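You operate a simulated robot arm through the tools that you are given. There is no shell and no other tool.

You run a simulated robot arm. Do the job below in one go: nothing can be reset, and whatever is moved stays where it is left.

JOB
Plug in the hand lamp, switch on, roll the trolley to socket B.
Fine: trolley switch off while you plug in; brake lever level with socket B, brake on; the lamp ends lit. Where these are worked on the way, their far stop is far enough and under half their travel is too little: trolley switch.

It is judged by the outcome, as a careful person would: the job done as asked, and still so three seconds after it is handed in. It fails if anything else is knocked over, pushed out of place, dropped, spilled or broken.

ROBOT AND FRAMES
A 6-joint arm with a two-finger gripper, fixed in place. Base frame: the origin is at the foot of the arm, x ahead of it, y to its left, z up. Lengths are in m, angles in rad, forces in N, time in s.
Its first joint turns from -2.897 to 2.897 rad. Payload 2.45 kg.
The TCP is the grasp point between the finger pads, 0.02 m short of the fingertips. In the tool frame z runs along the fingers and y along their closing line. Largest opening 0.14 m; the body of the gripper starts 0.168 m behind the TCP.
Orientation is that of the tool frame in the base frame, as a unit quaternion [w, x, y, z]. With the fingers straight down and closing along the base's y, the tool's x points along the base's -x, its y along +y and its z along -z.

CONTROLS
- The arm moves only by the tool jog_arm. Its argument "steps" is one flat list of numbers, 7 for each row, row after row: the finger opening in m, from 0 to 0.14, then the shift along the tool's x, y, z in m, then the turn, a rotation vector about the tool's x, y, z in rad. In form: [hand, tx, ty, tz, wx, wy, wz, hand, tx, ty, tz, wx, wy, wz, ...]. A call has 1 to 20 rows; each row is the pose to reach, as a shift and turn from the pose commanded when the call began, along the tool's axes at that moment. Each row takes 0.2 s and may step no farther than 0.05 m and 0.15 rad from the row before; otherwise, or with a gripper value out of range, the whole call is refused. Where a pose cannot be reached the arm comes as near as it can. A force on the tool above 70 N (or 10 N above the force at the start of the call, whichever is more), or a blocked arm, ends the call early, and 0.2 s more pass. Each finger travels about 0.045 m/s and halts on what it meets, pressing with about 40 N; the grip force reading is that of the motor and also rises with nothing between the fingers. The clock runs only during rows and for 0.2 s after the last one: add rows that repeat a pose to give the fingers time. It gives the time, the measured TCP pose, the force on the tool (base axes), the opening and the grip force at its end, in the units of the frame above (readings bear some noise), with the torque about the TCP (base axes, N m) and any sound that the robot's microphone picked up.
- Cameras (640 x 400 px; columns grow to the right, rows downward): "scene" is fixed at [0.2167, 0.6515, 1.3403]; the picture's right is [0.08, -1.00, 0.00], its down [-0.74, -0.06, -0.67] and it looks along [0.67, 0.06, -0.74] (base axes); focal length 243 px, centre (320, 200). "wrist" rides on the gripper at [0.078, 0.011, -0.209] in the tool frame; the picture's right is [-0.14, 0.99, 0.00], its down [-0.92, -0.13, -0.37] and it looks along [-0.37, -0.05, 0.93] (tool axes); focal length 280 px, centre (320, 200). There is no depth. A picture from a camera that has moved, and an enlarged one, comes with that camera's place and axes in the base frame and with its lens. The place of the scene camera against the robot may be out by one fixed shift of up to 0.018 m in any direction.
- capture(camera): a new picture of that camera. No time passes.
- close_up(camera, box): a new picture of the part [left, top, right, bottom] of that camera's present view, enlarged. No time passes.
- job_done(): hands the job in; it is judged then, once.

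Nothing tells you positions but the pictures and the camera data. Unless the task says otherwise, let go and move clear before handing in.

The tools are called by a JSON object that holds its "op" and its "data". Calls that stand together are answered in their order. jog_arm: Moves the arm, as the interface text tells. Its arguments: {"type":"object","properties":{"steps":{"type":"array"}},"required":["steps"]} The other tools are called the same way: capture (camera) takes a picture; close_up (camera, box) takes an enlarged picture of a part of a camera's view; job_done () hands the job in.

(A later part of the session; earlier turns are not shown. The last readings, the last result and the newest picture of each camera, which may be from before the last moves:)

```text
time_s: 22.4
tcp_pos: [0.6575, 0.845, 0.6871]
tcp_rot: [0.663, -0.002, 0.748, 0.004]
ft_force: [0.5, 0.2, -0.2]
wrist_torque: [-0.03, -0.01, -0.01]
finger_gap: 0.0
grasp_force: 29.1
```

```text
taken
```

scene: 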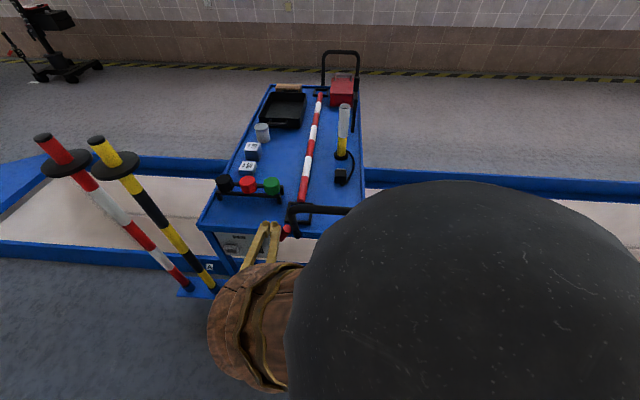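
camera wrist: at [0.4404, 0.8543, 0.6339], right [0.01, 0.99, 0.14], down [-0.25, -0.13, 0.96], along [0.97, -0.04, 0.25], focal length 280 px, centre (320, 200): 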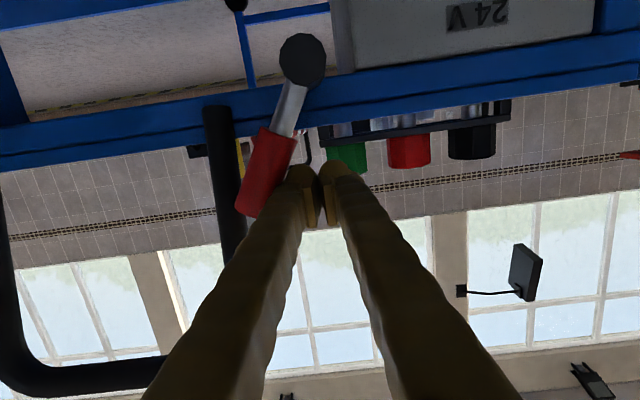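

The brake is now off and the trolley stands still, with the poles riding along on its side plate. I'll back off and go to the handle's right upright for a controlled roll.

{"op": "jog_arm", "data": {"steps": [0.0, 0, 0.008, -0.03, 0, 0, 0, 0.0, 0, 0.008, -0.07, 0, 0, 0, 0.0, 0, 0, -0.11, 0, 0, 0, 0.02, -0.004, -0.045, -0.11, 0, 0, 0, 0.04, -0.008, -0.09, -0.11, 0, 0, 0, 0.06, -0.012, -0.135, -0.11, 0, 0, 0, 0.08, -0.016, -0.18, -0.11, 0, 0, 0, 0.1, -0.02, -0.225, -0.11, 0, 0, 0, 0.1, -0.02, -0.27, -0.11, 0, 0, 0, 0.1, -0.02, -0.287, -0.11, 0, 0, 0, 0.1, -0.02, -0.287, -0.11, 0, 0, 0]}}

{"op": "capture", "data": {"camera": "wrist"}}

{"op": "capture", "data": {"camera": "scene"}}

```text
time_s: 24.8
tcp_pos: [0.5744, 0.612, 0.7563]
tcp_rot: [0.656, -0.011, 0.755, -0.025]
ft_force: [-0.4, 1.2, 0.8]
wrist_torque: [-0.05, 0.0, -0.06]
finger_gap: 0.1002
grasp_force: 0.0
out of reach, approached as far as the arm can: row 7, 8, 9, 10, 11
```

```text
taken
camera wrist: at [0.3559, 0.6233, 0.708], right [0.04, 1.0, 0.08], down [-0.24, -0.07, 0.97], along [0.97, -0.05, 0.23], focal length 280 px, centre (320, 200)
```

wrist: 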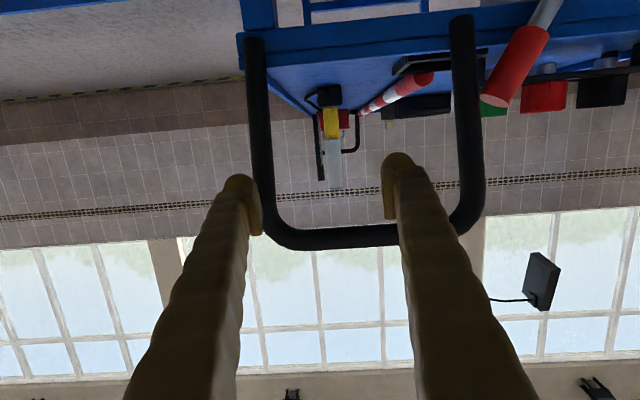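

```text
taken
```

scene: 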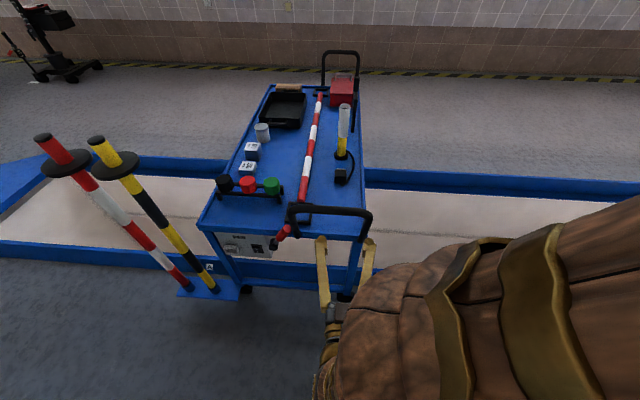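

A horizontal tool can't reach at smaller y. I'll retreat, go to a tool-down pose, and plan to grip the handle's crossbar from above instead.

{"op": "jog_arm", "data": {"steps": [0.1, -0.01, 0.03, -0.035, 0, 0, 0, 0.1, -0.03, 0.04, -0.07, 0, 0, 0, 0.1, -0.07, 0.04, -0.083, 0, 0.1, 0, 0.1, -0.11, 0.04, -0.083, 0, 0.24, 0, 0.1, -0.15, 0.04, -0.083, 0, 0.38, 0, 0.1, -0.19, 0.04, -0.083, 0, 0.52, 0, 0.1, -0.23, 0.04, -0.083, 0, 0.66, 0, 0.1, -0.27, 0.04, -0.083, 0, 0.8, 0, 0.1, -0.272, 0.04, -0.083, 0, 0.94, 0, 0.1, -0.272, 0.04, -0.083, 0, 1.08, 0, 0.1, -0.272, 0.04, -0.083, 0, 1.22, 0, 0.1, -0.272, 0.04, -0.083, 0, 1.36, 0, 0.1, -0.272, 0.04, -0.083, 0, 1.45, 0, 0.1, -0.272, 0.04, -0.083, 0, 1.45, 0]}}

{"op": "capture", "data": {"camera": "wrist"}}

{"op": "capture", "data": {"camera": "scene"}}

```text
time_s: 27.8
tcp_pos: [0.5316, 0.6672, 1.0383]
tcp_rot: [-0.009, 0.008, 1.0, -0.025]
ft_force: [-0.3, -0.1, 0.0]
wrist_torque: [0.04, 0.01, 0.0]
finger_gap: 0.1001
grasp_force: 0.1
```

```text
taken
camera wrist: at [0.4569, 0.6884, 1.2468], right [0.15, 0.99, -0.05], down [0.93, -0.12, 0.35], along [0.34, -0.1, -0.93], focal length 280 px, centre (320, 200)
```

wrist: 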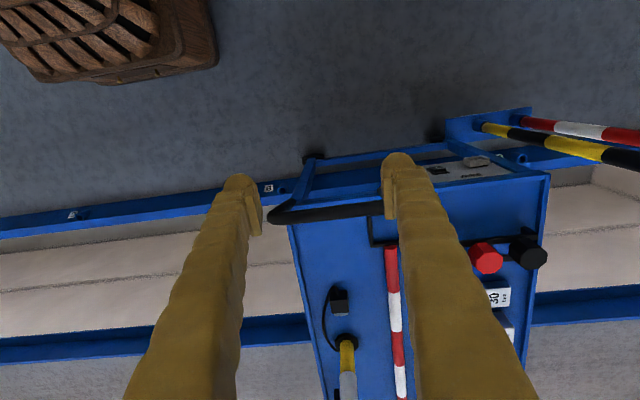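

```text
taken
```

scene: 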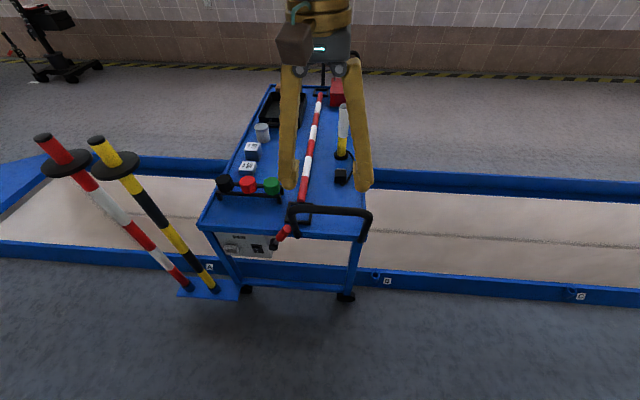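

The trolley hasn't moved since. I'll level the tool, then turn it 90° so the fingers close along x for a grip on the handle's crossbar.

{"op": "jog_arm", "data": {"steps": [0.1, 0, 0, 0, -0.05, -0.0176, -0.0164, 0.1, 0, 0, 0, -0.05, -0.0176, -0.0164]}}

{"op": "capture", "data": {"camera": "wrist"}}

```text
time_s: 28.4
tcp_pos: [0.5318, 0.6661, 1.0367]
tcp_rot: [-0.002, 0.0, 1.0, -0.001]
ft_force: [0.3, 0.0, 0.3]
wrist_torque: [0.0, -0.01, 0.01]
finger_gap: 0.0997
grasp_force: 0.0
```

```text
taken
camera wrist: at [0.4529, 0.6769, 1.2464], right [0.14, 0.99, 0.0], down [0.92, -0.13, 0.37], along [0.36, -0.05, -0.93], focal length 280 px, centre (320, 200)
```

wrist: 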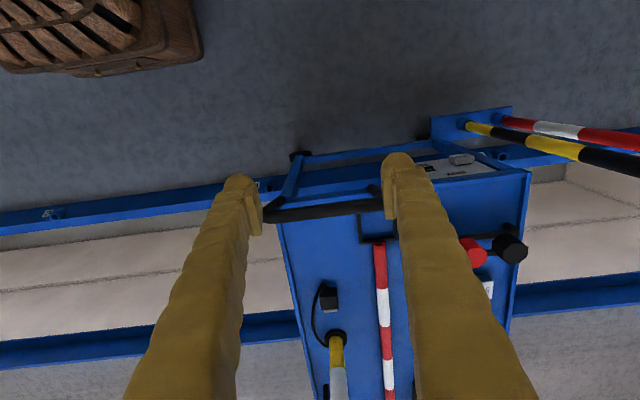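

{"op": "jog_arm", "data": {"steps": [0.1, -0.01, -0.001, 0.003, 0, 0, -0.143, 0.1, -0.02, -0.002, 0.006, 0, 0, -0.286, 0.1, -0.03, -0.003, 0.01, 0, 0, -0.429, 0.1, -0.04, -0.004, 0.013, 0, 0, -0.571, 0.1, -0.05, -0.005, 0.016, 0, 0, -0.714, 0.1, -0.06, -0.006, 0.02, 0, 0, -0.857, 0.1, -0.07, -0.007, 0.023, 0, 0, -1.0, 0.1, -0.08, -0.008, 0.026, 0, 0, -1.143, 0.1, -0.09, -0.009, 0.03, 0, 0, -1.286, 0.1, -0.1, -0.01, 0.033, 0, 0, -1.429, 0.1, -0.108, -0.011, 0.037, 0, 0, -1.571, 0.1, -0.108, -0.011, 0.037, 0, 0, -1.571]}}

{"op": "capture", "data": {"camera": "wrist"}}

{"op": "capture", "data": {"camera": "scene"}}

```text
time_s: 31.0
tcp_pos: [0.6398, 0.6544, 1.0016]
tcp_rot: [0.001, 0.707, -0.707, 0.0]
ft_force: [0.0, 0.5, 1.1]
wrist_torque: [-0.02, 0.02, -0.02]
finger_gap: 0.0999
grasp_force: 0.1
```

```text
taken
camera wrist: at [0.6289, 0.5766, 1.2099], right [-0.99, 0.14, 0.0], down [0.13, 0.92, 0.37], along [0.05, 0.36, -0.93], focal length 280 px, centre (320, 200)
```

wrist: 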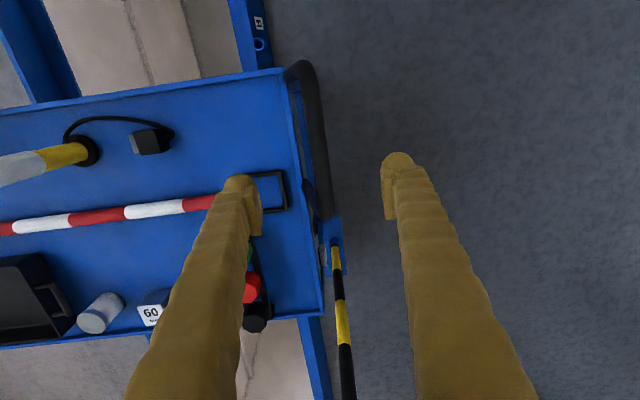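

```text
taken
```

scene: 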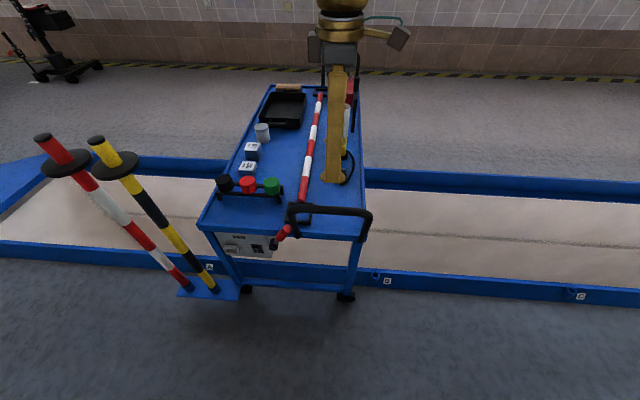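

The crossbar is at about x≈0.647, z≈0.83 below me. I'll descend on it and close.

{"op": "jog_arm", "data": {"steps": [0.1, 0, -0.007, 0.045, 0, 0, 0, 0.1, 0, -0.007, 0.09, 0, 0, 0, 0.1, 0, -0.007, 0.135, 0, 0, 0, 0.1, 0, -0.007, 0.172, 0, 0, 0, 0.1, 0, -0.007, 0.172, 0, 0, 0]}}

{"op": "capture", "data": {"camera": "wrist"}}

{"op": "close_up", "data": {"camera": "scene", "box": [260, 120, 400, 260]}}

```text
time_s: 32.2
tcp_pos: [0.6445, 0.6549, 0.8285]
tcp_rot: [-0.001, -0.707, 0.707, 0.0]
ft_force: [0.7, -0.1, -0.7]
wrist_torque: [-0.02, 0.02, 0.0]
finger_gap: 0.0999
grasp_force: 0.1
```

```text
taken
camera wrist: at [0.6334, 0.5763, 1.0381], right [-0.99, 0.14, 0.0], down [0.13, 0.92, 0.37], along [0.05, 0.36, -0.93], focal length 280 px, centre (320, 200)
```

wrist: 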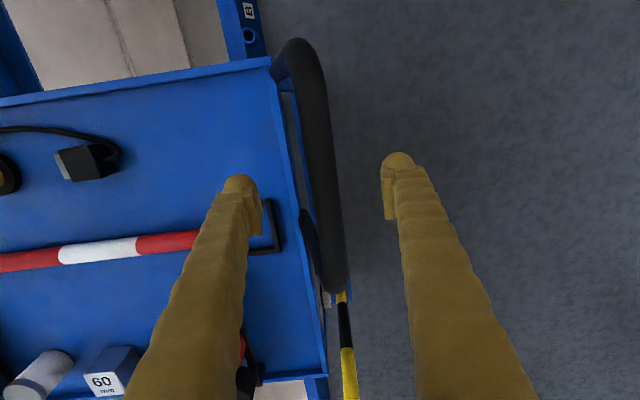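

```text
2.86 times, centred on (330, 190) of scene
camera zoom: at [0.2167, 0.6515, 1.3403], right [0.08, -1.0, 0.0], down [-0.74, -0.06, -0.67], along [0.67, 0.06, -0.74], focal length 696 px, centre (291, 229)
```

zoom: 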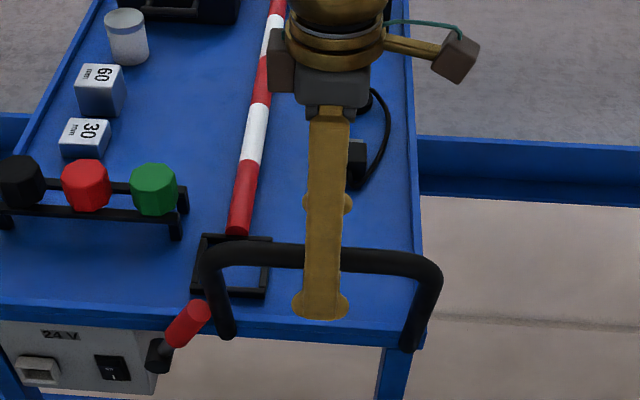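

{"op": "jog_arm", "data": {"steps": [0.08, 0, 0, 0, 0, 0, 0, 0.06, 0, 0, 0, 0, 0, 0, 0.04, 0, 0, 0, 0, 0, 0, 0.02, 0, 0, 0, 0, 0, 0, 0.01, 0, 0, 0, 0, 0, 0, 0.0, 0, 0, 0, 0, 0, 0, 0.0, 0, 0, 0, 0, 0, 0]}}

{"op": "capture", "data": {"camera": "wrist"}}

```text
time_s: 33.8
tcp_pos: [0.6406, 0.655, 0.8288]
tcp_rot: [-0.004, -0.707, 0.707, 0.002]
ft_force: [-66.5, -2.7, 11.8]
wrist_torque: [-0.07, 0.73, -0.79]
finger_gap: 0.0234
grasp_force: 36.5
```

```text
taken
camera wrist: at [0.6307, 0.5768, 1.0381], right [-0.99, 0.14, 0.01], down [0.13, 0.92, 0.36], along [0.04, 0.36, -0.93], focal length 280 px, centre (320, 200)
```

wrist: 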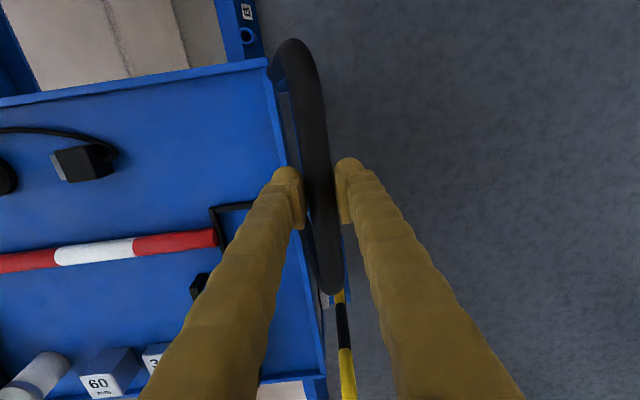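

Gripped, with about 66 N of sideways load from a few mm of misalignment. I'll relieve that and start rolling slowly toward -y, checking forces.

{"op": "jog_arm", "data": {"steps": [0.0, 0, 0.003, 0, 0, 0, 0, 0.0, 0, 0.006, 0, 0, 0, 0, 0.0, 0.004, 0.006, 0, 0, 0, 0, 0.0, 0.01, 0.006, 0, 0, 0, 0, 0.0, 0.02, 0.006, 0, 0, 0, 0, 0.0, 0.03, 0.006, 0, 0, 0, 0, 0.0, 0.036, 0.006, 0, 0, 0, 0, 0.0, 0.04, 0.006, 0, 0, 0, 0, 0.0, 0.04, 0.006, 0, 0, 0, 0]}}

{"op": "capture", "data": {"camera": "wrist"}}

{"op": "capture", "data": {"camera": "scene"}}

```text
time_s: 35.8
tcp_pos: [0.6397, 0.6139, 0.8289]
tcp_rot: [-0.001, -0.707, 0.707, 0.0]
ft_force: [2.9, -6.0, 16.3]
wrist_torque: [-0.36, 0.03, -1.0]
finger_gap: 0.0226
grasp_force: 44.6
```

```text
taken
camera wrist: at [0.6291, 0.5354, 1.0378], right [-0.99, 0.14, 0.0], down [0.13, 0.92, 0.37], along [0.05, 0.36, -0.93], focal length 280 px, centre (320, 200)
```

wrist: 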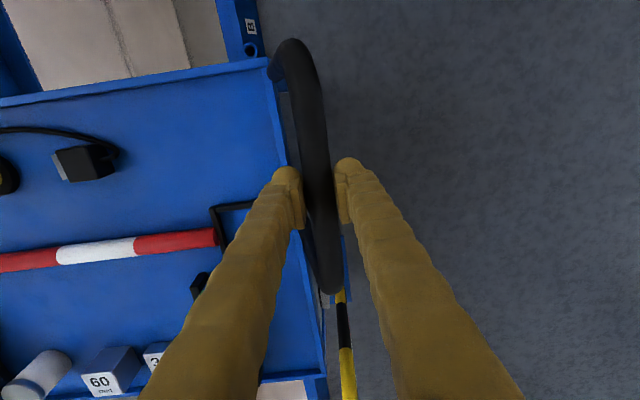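

```text
taken
```

scene: 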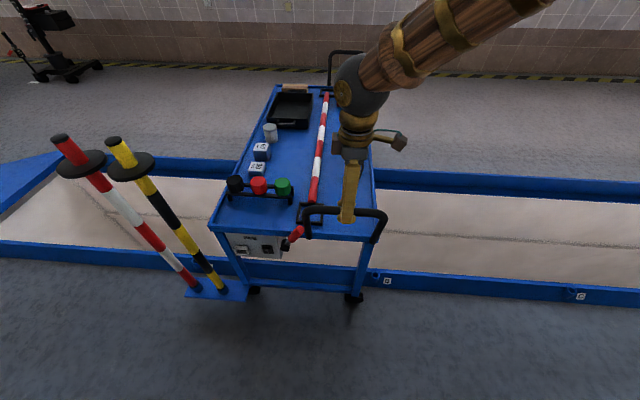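

It rolls smoothly with the gripper and the side forces are low. I'll continue rolling toward B.

{"op": "jog_arm", "data": {"steps": [0.0, 0.004, 0, 0, 0, 0, 0, 0.0, 0.012, 0, 0, 0, 0, 0, 0.0, 0.024, 0, 0, 0, 0, 0, 0.0, 0.04, 0, 0, 0, 0, 0, 0.0, 0.058, 0, 0, 0, 0, 0, 0.0, 0.076, 0, 0, 0, 0, 0, 0.0, 0.094, 0, 0, 0, 0, 0, 0.0, 0.112, 0, 0, 0, 0, 0, 0.0, 0.13, 0, 0, 0, 0, 0, 0.0, 0.144, 0, 0, 0, 0, 0, 0.0, 0.154, 0, 0, 0, 0, 0, 0.0, 0.16, 0, 0, 0, 0, 0, 0.0, 0.16, 0, 0, 0, 0, 0]}}

{"op": "capture", "data": {"camera": "scene"}}

```text
time_s: 38.6
tcp_pos: [0.6391, 0.4531, 0.8289]
tcp_rot: [0.002, 0.707, -0.707, -0.001]
ft_force: [37.1, -5.7, 20.7]
wrist_torque: [-0.35, -0.4, -1.04]
finger_gap: 0.0227
grasp_force: 44.8
```

```text
taken
```

scene: 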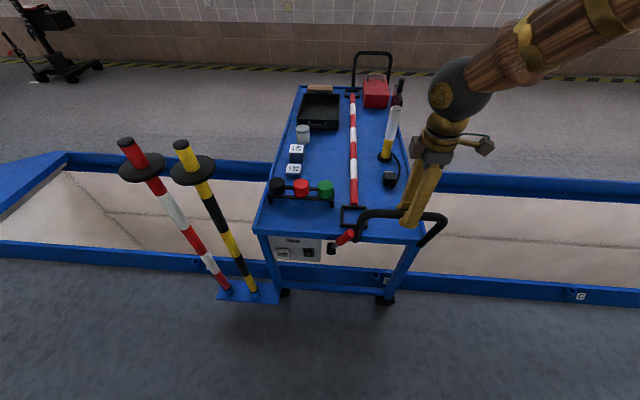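

There is some x load building, so the rail runs at a slight angle. I'll adjust x a little to relieve it and re-read.

{"op": "jog_arm", "data": {"steps": [0.0, 0, -0.0015, 0, 0, 0, 0, 0.0, 0, -0.003, 0, 0, 0, 0, 0.0, 0, -0.003, 0, 0, 0, 0]}}

```text
time_s: 39.4
tcp_pos: [0.6408, 0.4545, 0.8271]
tcp_rot: [0.002, 0.707, -0.707, -0.001]
ft_force: [-15.5, 6.1, 24.5]
wrist_torque: [0.19, 0.16, -0.95]
finger_gap: 0.0224
grasp_force: 45.4
```

{"op": "jog_arm", "data": {"steps": [0.0, 0.004, 0.0008, -0.001, 0, 0, 0, 0.0, 0.012, 0.0006, -0.001, 0, 0, 0, 0.0, 0.024, 0.0004, -0.001, 0, 0, 0, 0.0, 0.04, 0.0002, -0.001, 0, 0, 0, 0.0, 0.058, 0, -0.001, 0, 0, 0, 0.0, 0.076, -0.0002, -0.001, 0, 0, 0, 0.0, 0.094, -0.0004, -0.001, 0, 0, 0, 0.0, 0.112, -0.0006, -0.001, 0, 0, 0, 0.0, 0.128, -0.0008, -0.001, 0, 0, 0, 0.0, 0.14, -0.001, -0.001, 0, 0, 0, 0.0, 0.147, -0.001, -0.001, 0, 0, 0, 0.0, 0.15, -0.001, -0.001, 0, 0, 0, 0.0, 0.15, -0.001, -0.001, 0, 0, 0]}}

{"op": "capture", "data": {"camera": "scene"}}

{"op": "capture", "data": {"camera": "wrist"}}

```text
time_s: 41.1
tcp_pos: [0.6409, 0.3544, 0.8274]
tcp_rot: [0.004, 0.707, -0.707, -0.001]
ft_force: [-2.1, 9.0, -4.1]
wrist_torque: [-1.3, 0.19, -1.06]
finger_gap: 0.0224
grasp_force: 45.1
stopped in row 8: the force on the tool passed its limit at 73 N (the readings are from after the stop); the commanded pose is now the measured one
```

```text
taken
```

scene: 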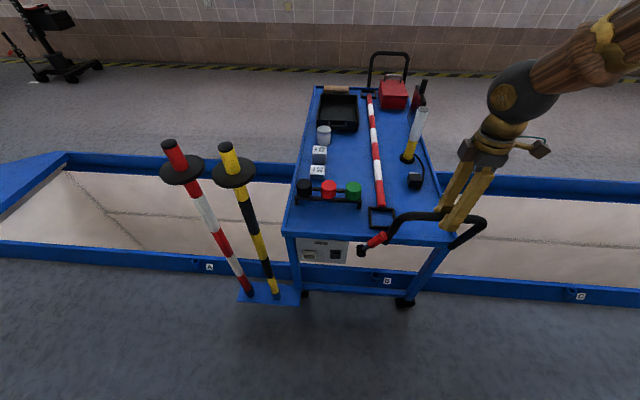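

```text
taken
camera wrist: at [0.6307, 0.2752, 1.0358], right [-0.99, 0.14, 0.01], down [0.13, 0.92, 0.36], along [0.04, 0.36, -0.93], focal length 280 px, centre (320, 200)
```

wrist: 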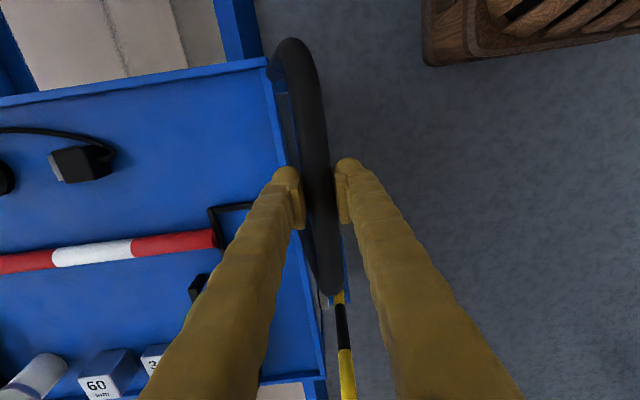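

Stopped at a 73 N spike part-way. The objects on the deck look undisturbed, so I'll creep on slowly to see what is loading the grip.

{"op": "jog_arm", "data": {"steps": [0.0, 0.003, 0, 0, 0, 0, 0, 0.0, 0.006, 0, 0, 0, 0, 0, 0.0, 0.009, 0, 0, 0, 0, 0]}}

{"op": "capture", "data": {"camera": "wrist"}}

```text
time_s: 41.9
tcp_pos: [0.6391, 0.3433, 0.8261]
tcp_rot: [-0.005, -0.707, 0.707, 0.001]
ft_force: [-6.0, -1.7, -10.6]
wrist_torque: [0.09, 0.02, -1.03]
finger_gap: 0.0224
grasp_force: 44.7
```

```text
taken
camera wrist: at [0.6308, 0.2647, 1.0359], right [-0.99, 0.14, 0.01], down [0.13, 0.92, 0.36], along [0.04, 0.36, -0.93], focal length 280 px, centre (320, 200)
```

wrist: 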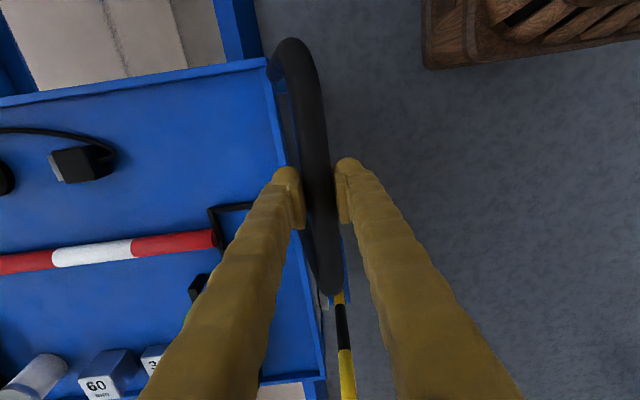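

{"op": "jog_arm", "data": {"steps": [0.0, 0.004, 0, 0, 0, 0, 0, 0.0, 0.01, 0, 0, 0, 0, 0, 0.0, 0.017, 0, 0, 0, 0, 0, 0.0, 0.024, 0, 0, 0, 0, 0, 0.0, 0.031, 0, 0, 0, 0, 0, 0.0, 0.036, 0, 0, 0, 0, 0, 0.0, 0.04, 0, 0, 0, 0, 0, 0.0, 0.04, 0, 0, 0, 0, 0]}}

{"op": "capture", "data": {"camera": "wrist"}}

{"op": "capture", "data": {"camera": "scene"}}

```text
time_s: 43.7
tcp_pos: [0.6404, 0.302, 0.8265]
tcp_rot: [-0.005, -0.707, 0.707, 0.002]
ft_force: [-7.1, -4.8, -29.9]
wrist_torque: [-0.11, 0.02, -0.96]
finger_gap: 0.0224
grasp_force: 45.3
```

```text
taken
camera wrist: at [0.6309, 0.2243, 1.036], right [-0.99, 0.14, 0.01], down [0.13, 0.92, 0.36], along [0.04, 0.36, -0.93], focal length 280 px, centre (320, 200)
```

wrist: 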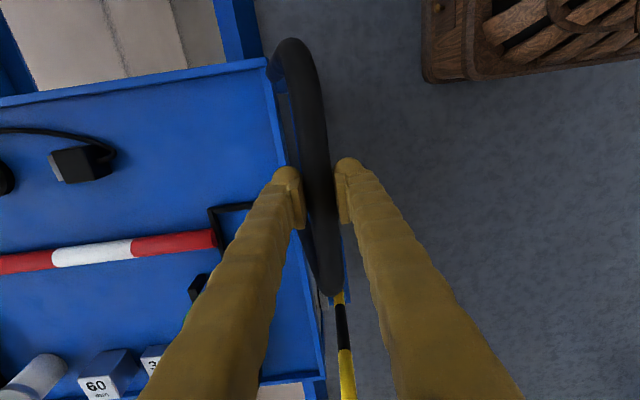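

```text
taken
```

scene: 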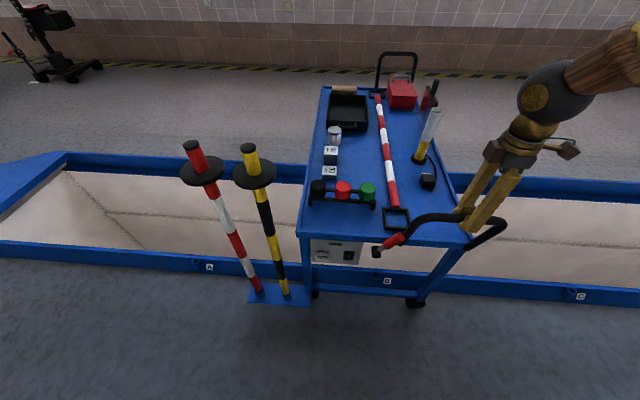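

The trolley now stands about 9 cm short of B, with everything on it still in place. I'll unload the grip, release the bar and rise.

{"op": "jog_arm", "data": {"steps": [0.0, 0, -0.0003, 0.001, 0, 0, 0, 0.0, 0, -0.0003, 0.002, 0, 0, 0, 0.03, 0, -0.0003, 0.002, 0, 0, 0, 0.06, 0, -0.0003, 0.002, 0, 0, 0, 0.09, 0, -0.0003, 0.002, 0, 0, 0, 0.1, 0, -0.0003, 0.002, 0, 0, 0, 0.1, 0, -0.0003, 0.002, 0, 0, 0, 0.1, 0, 0, -0.03, 0, 0, 0, 0.1, 0, 0, -0.07, 0, 0, 0, 0.1, 0, 0, -0.115, 0, 0, 0, 0.1, 0, 0, -0.16, 0, 0, 0, 0.1, 0, 0, -0.2, 0, 0, 0, 0.1, 0, 0, -0.2, 0, 0, 0]}}

{"op": "capture", "data": {"camera": "wrist"}}

{"op": "capture", "data": {"camera": "scene"}}

```text
time_s: 46.5
tcp_pos: [0.6397, 0.3061, 1.0259]
tcp_rot: [-0.005, -0.707, 0.707, 0.002]
ft_force: [0.1, -0.1, -0.7]
wrist_torque: [-0.04, -0.01, 0.03]
finger_gap: 0.0999
grasp_force: 0.1
```

```text
taken
camera wrist: at [0.6297, 0.228, 1.2352], right [-0.99, 0.14, 0.01], down [0.13, 0.92, 0.36], along [0.04, 0.36, -0.93], focal length 280 px, centre (320, 200)
```

wrist: 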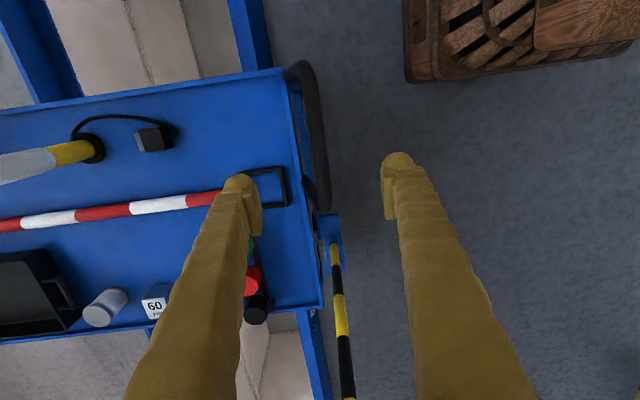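

```text
taken
```

scene: 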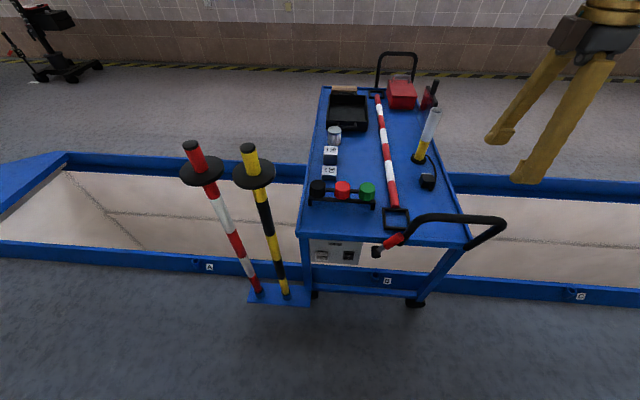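

The trolley stayed put. Next I'll turn the tool back and pitch it in front of the panel, to view the switch and press its O end.

{"op": "jog_arm", "data": {"steps": [0.1, -0.023, 0.02, 0.002, 0, 0, 0.143, 0.1, -0.046, 0.04, 0.005, 0, 0, 0.286, 0.1, -0.069, 0.06, 0.007, 0, 0, 0.429, 0.08, -0.092, 0.08, 0.01, 0, 0, 0.571, 0.06, -0.115, 0.1, 0.012, 0, 0, 0.714, 0.04, -0.139, 0.12, 0.014, 0, 0, 0.857, 0.02, -0.162, 0.14, 0.017, 0, 0, 1.0, 0.0, -0.185, 0.16, 0.019, 0, 0, 1.143, 0.0, -0.208, 0.18, 0.021, 0, 0, 1.286, 0.0, -0.231, 0.2, 0.024, 0, 0, 1.429, 0.0, -0.254, 0.22, 0.026, 0, 0, 1.571, 0.0, -0.254, 0.22, 0.026, 0, 0, 1.571]}}

{"op": "capture", "data": {"camera": "wrist"}}

```text
time_s: 49.1
tcp_pos: [0.4223, 0.5557, 0.9999]
tcp_rot: [-0.006, 0.002, 1.0, -0.004]
ft_force: [-0.6, 0.7, 0.1]
wrist_torque: [-0.01, 0.0, -0.02]
finger_gap: 0.0001
grasp_force: 29.3
```

```text
taken
camera wrist: at [0.346, 0.568, 1.2088], right [0.14, 0.99, -0.01], down [0.92, -0.13, 0.36], along [0.35, -0.06, -0.93], focal length 280 px, centre (320, 200)
```

wrist: 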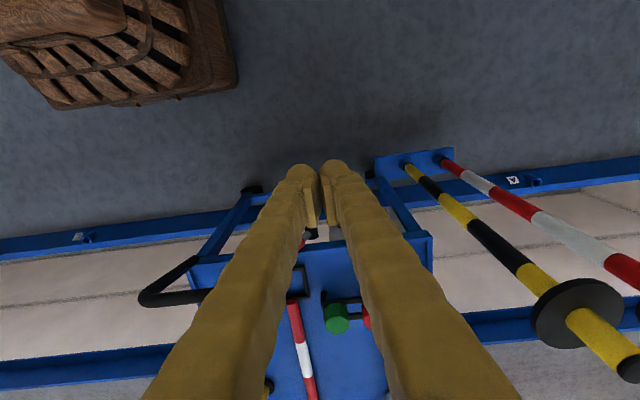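

{"op": "jog_arm", "data": {"steps": [0.0, -0.006, -0.006, 0.042, -0.008, -0.1, 0, 0.0, -0.012, -0.011, 0.084, -0.008, -0.2, 0, 0.0, -0.017, -0.017, 0.126, -0.008, -0.3, 0, 0.0, -0.023, -0.022, 0.168, -0.008, -0.4, 0, 0.0, -0.029, -0.028, 0.21, -0.008, -0.5, 0, 0.0, -0.035, -0.034, 0.252, -0.008, -0.6, 0, 0.0, -0.041, -0.039, 0.294, -0.008, -0.7, 0, 0.0, -0.046, -0.045, 0.336, -0.008, -0.797, 0, 0.0, -0.052, -0.05, 0.378, -0.008, -0.797, 0, 0.0, -0.058, -0.056, 0.42, -0.008, -0.797, 0, 0.0, -0.058, -0.056, 0.42, -0.008, -0.797, 0]}}

{"op": "capture", "data": {"camera": "wrist"}}

{"op": "capture", "data": {"camera": "scene"}}

```text
time_s: 51.5
tcp_pos: [0.4922, 0.5378, 0.6164]
tcp_rot: [0.373, -0.005, 0.928, -0.025]
ft_force: [0.1, 0.8, -0.2]
wrist_torque: [0.01, -0.02, 0.0]
finger_gap: 0.0
grasp_force: 29.6
out of reach, approached as far as the arm can: row 8, 9, 10, 11
```

```text
taken
camera wrist: at [0.2904, 0.5547, 0.7115], right [0.11, 0.99, 0.05], down [0.41, -0.09, 0.91], along [0.91, -0.08, -0.41], focal length 280 px, centre (320, 200)
```

wrist: 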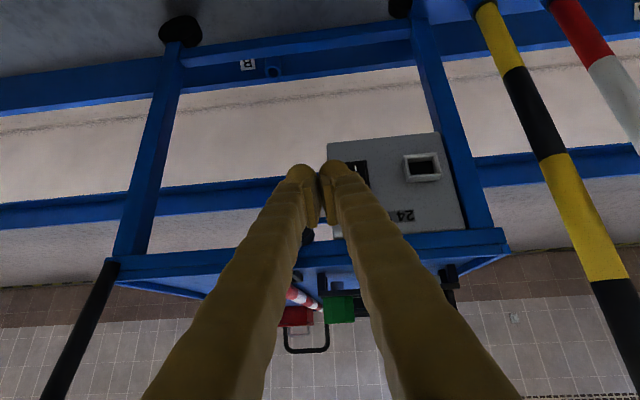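

```text
taken
```

scene: 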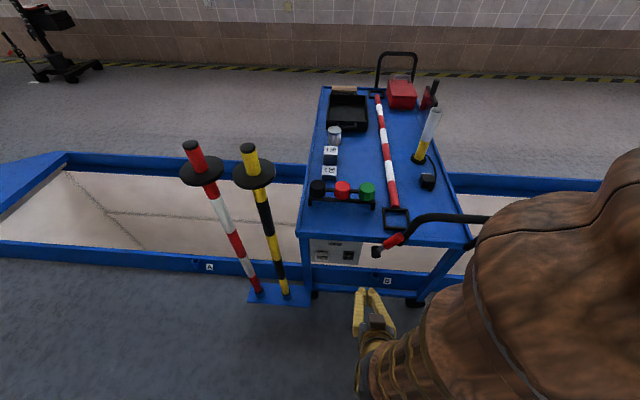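

{"op": "close_up", "data": {"camera": "wrist", "box": [320, 120, 480, 240]}}

{"op": "close_up", "data": {"camera": "scene", "box": [290, 220, 400, 290]}}

```text
3.33 times, centred on (400, 180) of wrist
camera zoom: at [0.2904, 0.5547, 0.7115], right [0.11, 0.99, 0.05], down [0.41, -0.09, 0.91], along [0.91, -0.08, -0.41], focal length 935 px, centre (53, 267)
```

zoom: 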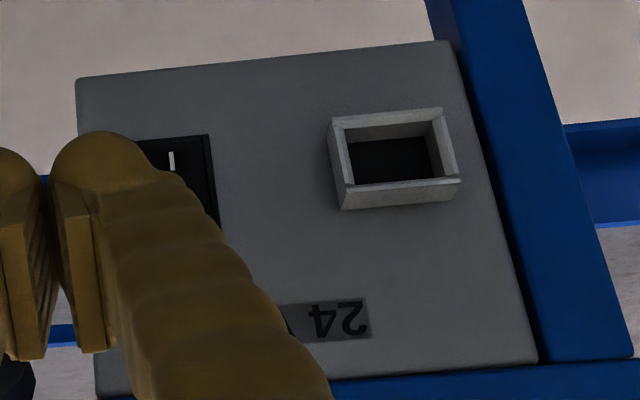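

```text
5.71 times, centred on (345, 255) of scene
camera zoom: at [0.2167, 0.6515, 1.3403], right [0.08, -1.0, 0.0], down [-0.74, -0.06, -0.67], along [0.67, 0.06, -0.74], focal length 1391 px, centre (177, -114)
```

zoom: 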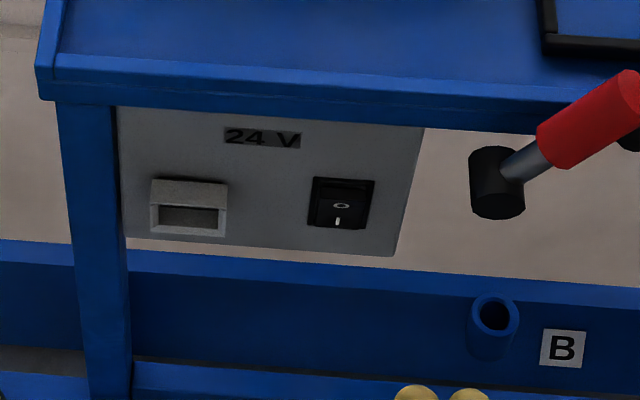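

The switch centre is about (0.70, 0.58, 0.49), with its protruding O end at z≈0.51, and the outlet opening is about (0.687, 0.685, 0.491). I'll align the closed fingertips in front of the O end.

{"op": "jog_arm", "data": {"steps": [0.0, -0.005, 0.012, 0.034, -0.011, -0.006, 0.007, 0.0, -0.01, 0.024, 0.068, -0.021, -0.011, 0.014, 0.0, -0.015, 0.036, 0.102, -0.032, -0.016, 0.021, 0.0, -0.0198, 0.0472, 0.1351, -0.0425, -0.0218, 0.0283, 0.0, -0.0198, 0.0472, 0.1351, -0.0425, -0.0218, 0.0283]}}

{"op": "capture", "data": {"camera": "wrist"}}

{"op": "close_up", "data": {"camera": "scene", "box": [290, 220, 400, 290]}}

```text
time_s: 52.7
tcp_pos: [0.6057, 0.5864, 0.5366]
tcp_rot: [0.381, 0.0, 0.925, -0.007]
ft_force: [-0.4, -0.3, -0.8]
wrist_torque: [-0.02, 0.02, 0.01]
finger_gap: 0.0002
grasp_force: 29.2
out of reach, approached as far as the arm can: row 2, 3, 4, 5
```

```text
taken
camera wrist: at [0.4019, 0.5993, 0.6294], right [0.1, 0.99, 0.08], down [0.39, -0.12, 0.91], along [0.91, -0.06, -0.4], focal length 280 px, centre (320, 200)
```

wrist: 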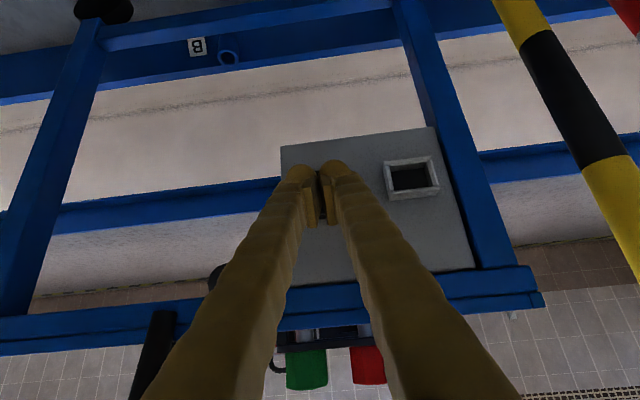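

```text
5.71 times, centred on (345, 255) of scene
camera zoom: at [0.2167, 0.6515, 1.3403], right [0.08, -1.0, 0.0], down [-0.74, -0.06, -0.67], along [0.67, 0.06, -0.74], focal length 1391 px, centre (177, -114)
```

zoom: 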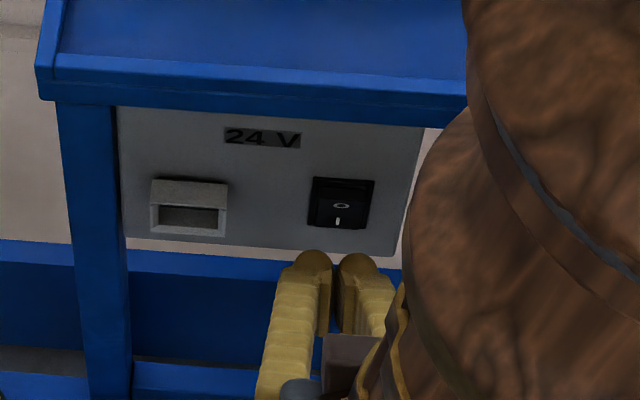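

I'm near the pitch limit there, so I'll flatten the pitch slightly (about 35° from vertical) and move to just in front of the O end.

{"op": "jog_arm", "data": {"steps": [0.0, -0.004, -0.003, 0.012, 0, 0.085, 0, 0.0, -0.0107, -0.006, 0.0375, 0, 0.17, 0, 0.0, -0.0107, -0.006, 0.0375, 0, 0.17, 0]}}

{"op": "capture", "data": {"camera": "wrist"}}

{"op": "close_up", "data": {"camera": "scene", "box": [290, 220, 400, 290]}}

```text
time_s: 53.5
tcp_pos: [0.6401, 0.5796, 0.5166]
tcp_rot: [0.304, 0.001, 0.953, 0.001]
ft_force: [0.1, -0.2, 0.7]
wrist_torque: [0.0, 0.01, 0.04]
finger_gap: 0.0001
grasp_force: 29.7
```

```text
taken
camera wrist: at [0.4552, 0.5897, 0.6425], right [0.11, 0.99, 0.08], down [0.54, -0.13, 0.83], along [0.84, -0.05, -0.55], focal length 280 px, centre (320, 200)
```

wrist: 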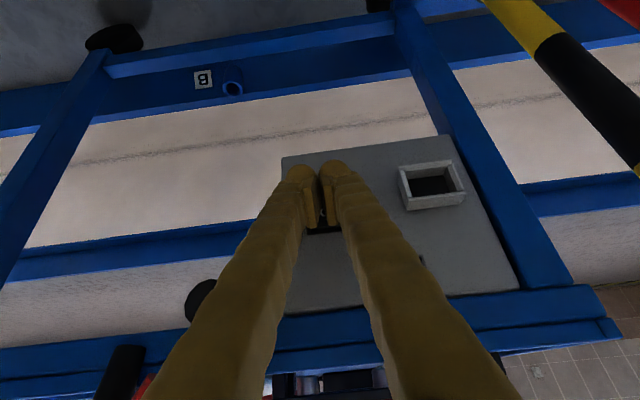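

```text
5.71 times, centred on (345, 255) of scene
camera zoom: at [0.2167, 0.6515, 1.3403], right [0.08, -1.0, 0.0], down [-0.74, -0.06, -0.67], along [0.67, 0.06, -0.74], focal length 1391 px, centre (177, -114)
```

zoom: 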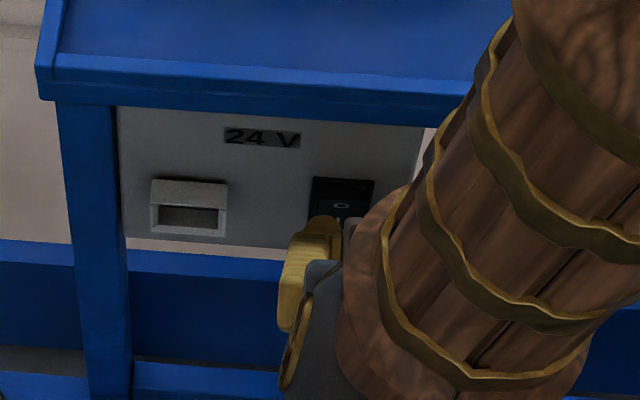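

{"op": "close_up", "data": {"camera": "wrist", "box": [260, 140, 400, 260]}}

```text
3.33 times, centred on (330, 200) of wrist
camera zoom: at [0.4552, 0.5897, 0.6425], right [0.11, 0.99, 0.08], down [0.54, -0.13, 0.83], along [0.84, -0.05, -0.55], focal length 935 px, centre (287, 200)
```

zoom: 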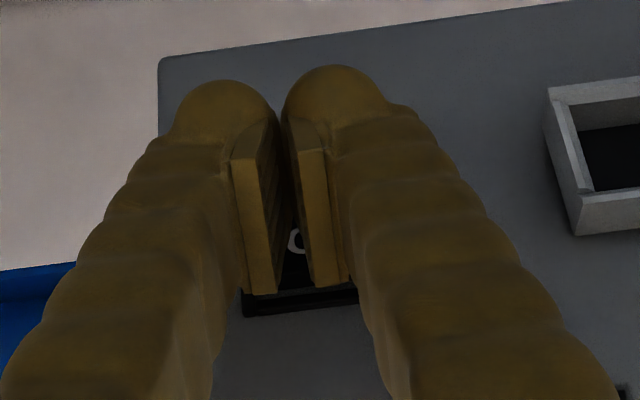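

The O mark shows right between the fingertips, so I'm centred on it. I'll press in +x carefully.

{"op": "jog_arm", "data": {"steps": [0.0, -0.0065, 0, 0.0046, 0, 0, 0, 0.0, -0.013, 0, 0.0093, 0, 0, 0, 0.0, -0.0163, 0, 0.0116, 0, 0, 0, 0.0, -0.0196, 0, 0.0139, 0, 0, 0]}}

{"op": "close_up", "data": {"camera": "wrist", "box": [260, 140, 400, 260]}}

{"op": "close_up", "data": {"camera": "scene", "box": [310, 225, 370, 270]}}

```text
time_s: 54.5
tcp_pos: [0.6621, 0.5807, 0.517]
tcp_rot: [0.304, 0.001, 0.953, 0.0]
ft_force: [-35.2, -5.3, 16.1]
wrist_torque: [-0.1, -0.34, -0.12]
finger_gap: 0.0058
grasp_force: 29.3
```

```text
3.33 times, centred on (330, 200) of wrist
camera zoom: at [0.4777, 0.5904, 0.6422], right [0.11, 0.99, 0.08], down [0.54, -0.13, 0.83], along [0.84, -0.05, -0.55], focal length 935 px, centre (287, 200)
```

zoom: 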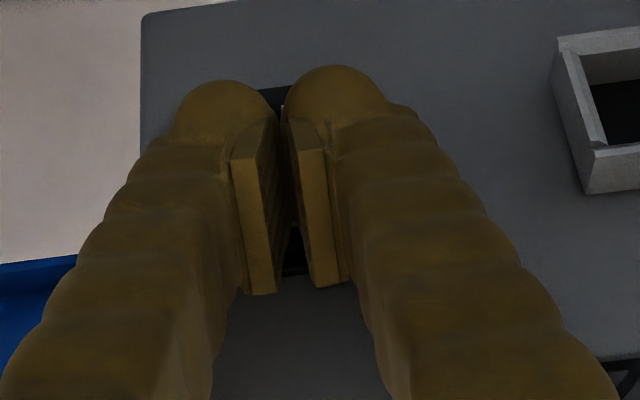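

```text
8.89 times, centred on (340, 248) of scene
camera zoom: at [0.2167, 0.6515, 1.3403], right [0.08, -1.0, 0.0], down [-0.74, -0.06, -0.67], along [0.67, 0.06, -0.74], focal length 2164 px, centre (142, -222)
```

zoom: 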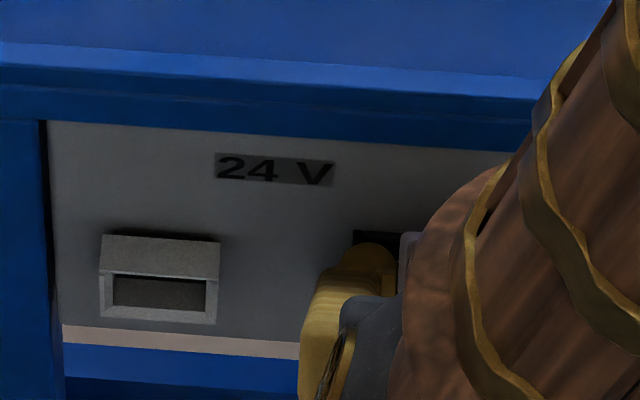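

There is contact at 35 N. I'll back off a little and check whether the rocker toggled.

{"op": "jog_arm", "data": {"steps": [0.0, 0.0163, 0, -0.0116, 0, 0, 0, 0.0, 0.0489, 0, -0.0347, 0, 0, 0, 0.0, 0.0489, 0.04, -0.0347, 0, 0, 0, 0.0, 0.0489, 0.08, -0.0347, 0, 0, 0, 0.0, 0.0489, 0.08, -0.0347, 0, 0, 0]}}

{"op": "capture", "data": {"camera": "wrist"}}

{"op": "close_up", "data": {"camera": "scene", "box": [310, 225, 370, 270]}}

```text
time_s: 55.7
tcp_pos: [0.6051, 0.6619, 0.5128]
tcp_rot: [0.305, 0.001, 0.952, 0.002]
ft_force: [-0.1, -0.2, -0.1]
wrist_torque: [-0.02, 0.0, 0.0]
finger_gap: 0.0002
grasp_force: 29.5
```

```text
taken
camera wrist: at [0.4191, 0.6718, 0.639], right [0.11, 0.99, 0.08], down [0.54, -0.13, 0.83], along [0.84, -0.05, -0.55], focal length 280 px, centre (320, 200)
```

wrist: 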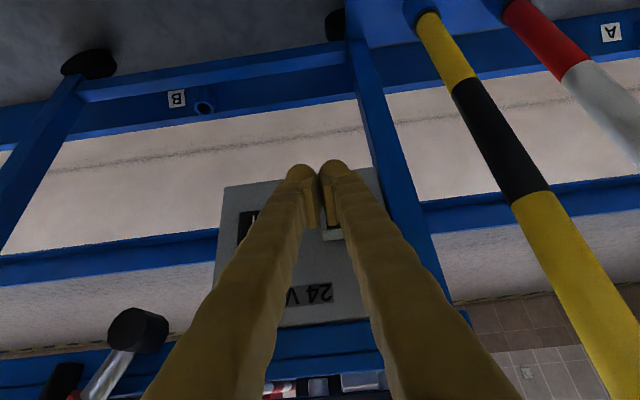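

```text
8.89 times, centred on (340, 248) of scene
camera zoom: at [0.2167, 0.6515, 1.3403], right [0.08, -1.0, 0.0], down [-0.74, -0.06, -0.67], along [0.67, 0.06, -0.74], focal length 2164 px, centre (142, -222)
```

zoom: 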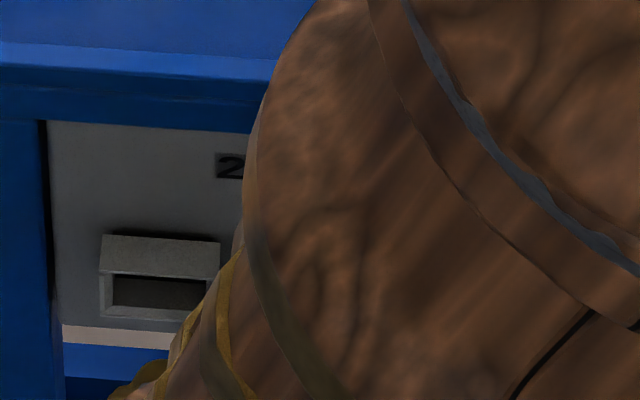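

{"op": "jog_arm", "data": {"steps": [0.0, 0, 0.03, -0.01, 0, 0, 0, 0.0, 0, 0.06, -0.02, 0, 0, 0, 0.0, 0, 0.06, -0.02, 0, 0, 0]}}

{"op": "close_up", "data": {"camera": "wrist", "box": [150, 140, 290, 260]}}

{"op": "capture", "data": {"camera": "wrist"}}

```text
time_s: 56.5
tcp_pos: [0.5935, 0.7197, 0.5312]
tcp_rot: [0.305, 0.001, 0.952, 0.0]
ft_force: [0.0, 0.5, 0.7]
wrist_torque: [-0.05, 0.02, 0.0]
finger_gap: 0.0001
grasp_force: 29.5
```

```text
3.33 times, centred on (220, 200) of wrist
camera zoom: at [0.4082, 0.7302, 0.6567], right [0.11, 0.99, 0.08], down [0.54, -0.13, 0.83], along [0.84, -0.05, -0.55], focal length 935 px, centre (653, 200)
```

zoom: 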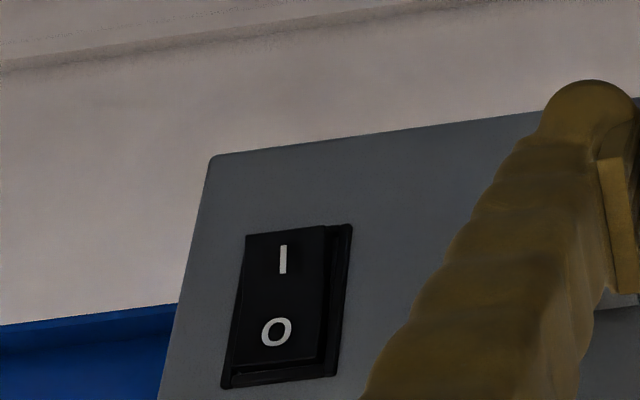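

```text
taken
camera wrist: at [0.4082, 0.7302, 0.6567], right [0.11, 0.99, 0.08], down [0.54, -0.13, 0.83], along [0.84, -0.05, -0.55], focal length 280 px, centre (320, 200)
```

wrist: 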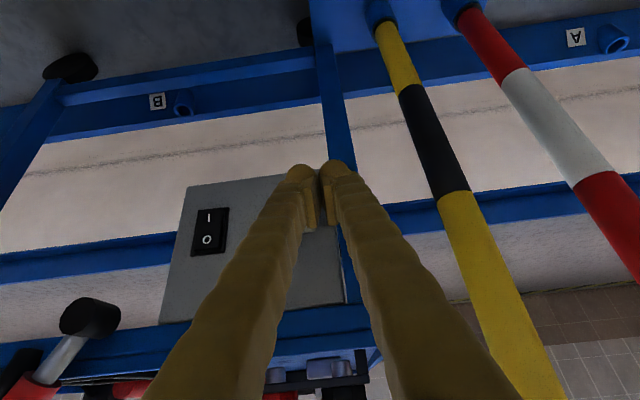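

{"op": "close_up", "data": {"camera": "wrist", "box": [190, 200, 235, 260]}}

{"op": "close_up", "data": {"camera": "scene", "box": [330, 238, 366, 264]}}

```text
6.67 times, centred on (212, 230) of wrist
camera zoom: at [0.4082, 0.7302, 0.6567], right [0.11, 0.99, 0.08], down [0.54, -0.13, 0.83], along [0.84, -0.05, -0.55], focal length 1869 px, centre (1037, 0)
```

zoom: 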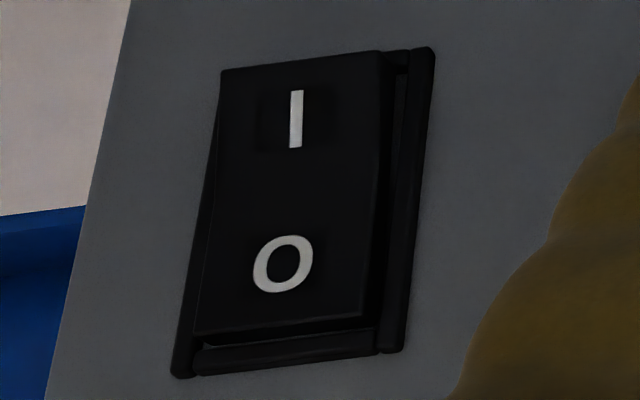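

```text
15.38 times, centred on (348, 251) of scene
camera zoom: at [0.2167, 0.6515, 1.3403], right [0.08, -1.0, 0.0], down [-0.74, -0.06, -0.67], along [0.67, 0.06, -0.74], focal length 3745 px, centre (-111, -585)
```

zoom: 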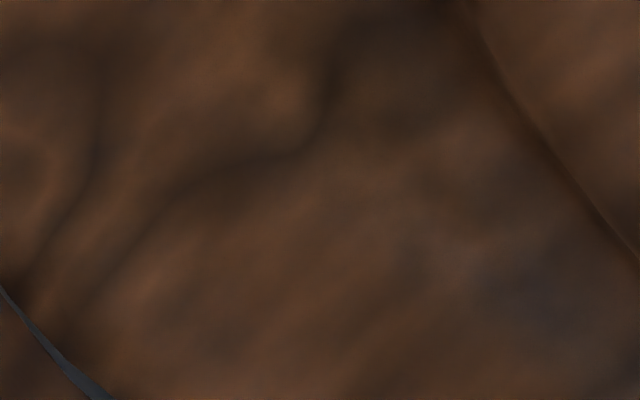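

The rocker now shows its O end sunk and its I end raised, so the switch is off. Now I'll retreat upward to a tool-down pose and check the panel with the scene camera.

{"op": "jog_arm", "data": {"steps": [0.02, 0, 0, -0.04, 0, 0, 0, 0.04, 0, 0, -0.08, 0, 0, 0, 0.06, -0.019, -0.011, -0.115, 0, 0.069, 0, 0.08, -0.038, -0.022, -0.15, 0, 0.138, 0, 0.1, -0.057, -0.033, -0.185, 0, 0.207, 0, 0.1, -0.076, -0.044, -0.22, 0, 0.276, 0, 0.1, -0.095, -0.055, -0.255, 0, 0.345, 0, 0.1, -0.114, -0.066, -0.29, 0, 0.414, 0, 0.1, -0.133, -0.078, -0.325, 0, 0.483, 0, 0.1, -0.152, -0.089, -0.36, 0, 0.552, 0, 0.1, -0.1707, -0.1, -0.3942, 0, 0.62, 0, 0.1, -0.1707, -0.1, -0.3942, 0, 0.62, 0]}}

{"op": "capture", "data": {"camera": "scene"}}

{"op": "close_up", "data": {"camera": "scene", "box": [330, 238, 366, 264]}}

{"op": "capture", "data": {"camera": "wrist"}}

```text
time_s: 59.1
tcp_pos: [0.5039, 0.6209, 0.9547]
tcp_rot: [-0.001, 0.0, 1.0, 0.001]
ft_force: [-0.3, -0.3, 0.3]
wrist_torque: [-0.05, 0.01, -0.02]
finger_gap: 0.1
grasp_force: 0.2
```

```text
taken
```

scene: 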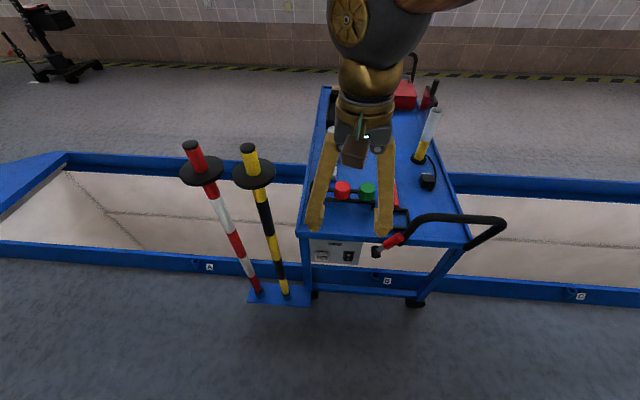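

```text
15.38 times, centred on (348, 251) of scene
camera zoom: at [0.2167, 0.6515, 1.3403], right [0.08, -1.0, 0.0], down [-0.74, -0.06, -0.67], along [0.67, 0.06, -0.74], focal length 3745 px, centre (-111, -585)
```

zoom: 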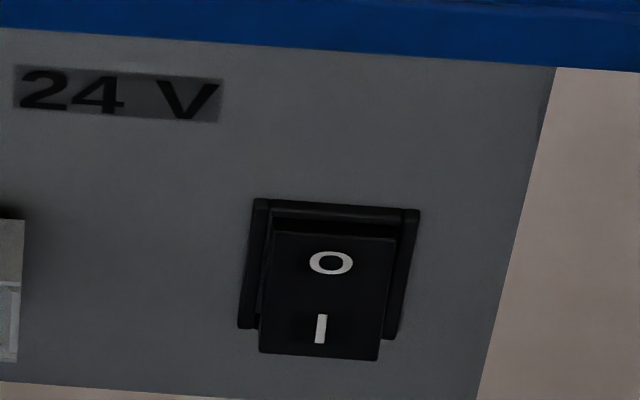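

```text
taken
camera wrist: at [0.4242, 0.6302, 1.1636], right [0.14, 0.99, 0.0], down [0.92, -0.13, 0.37], along [0.36, -0.05, -0.93], focal length 280 px, centre (320, 200)
```

wrist: 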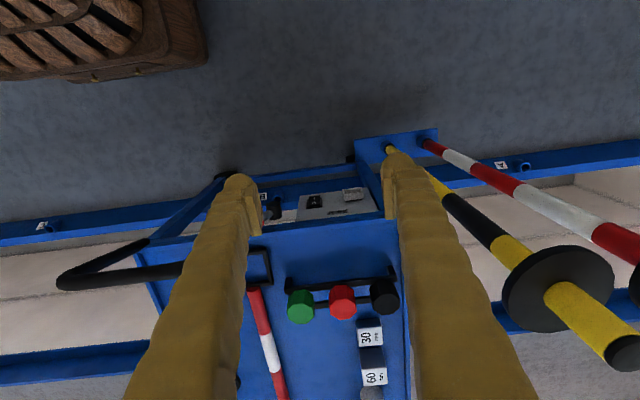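

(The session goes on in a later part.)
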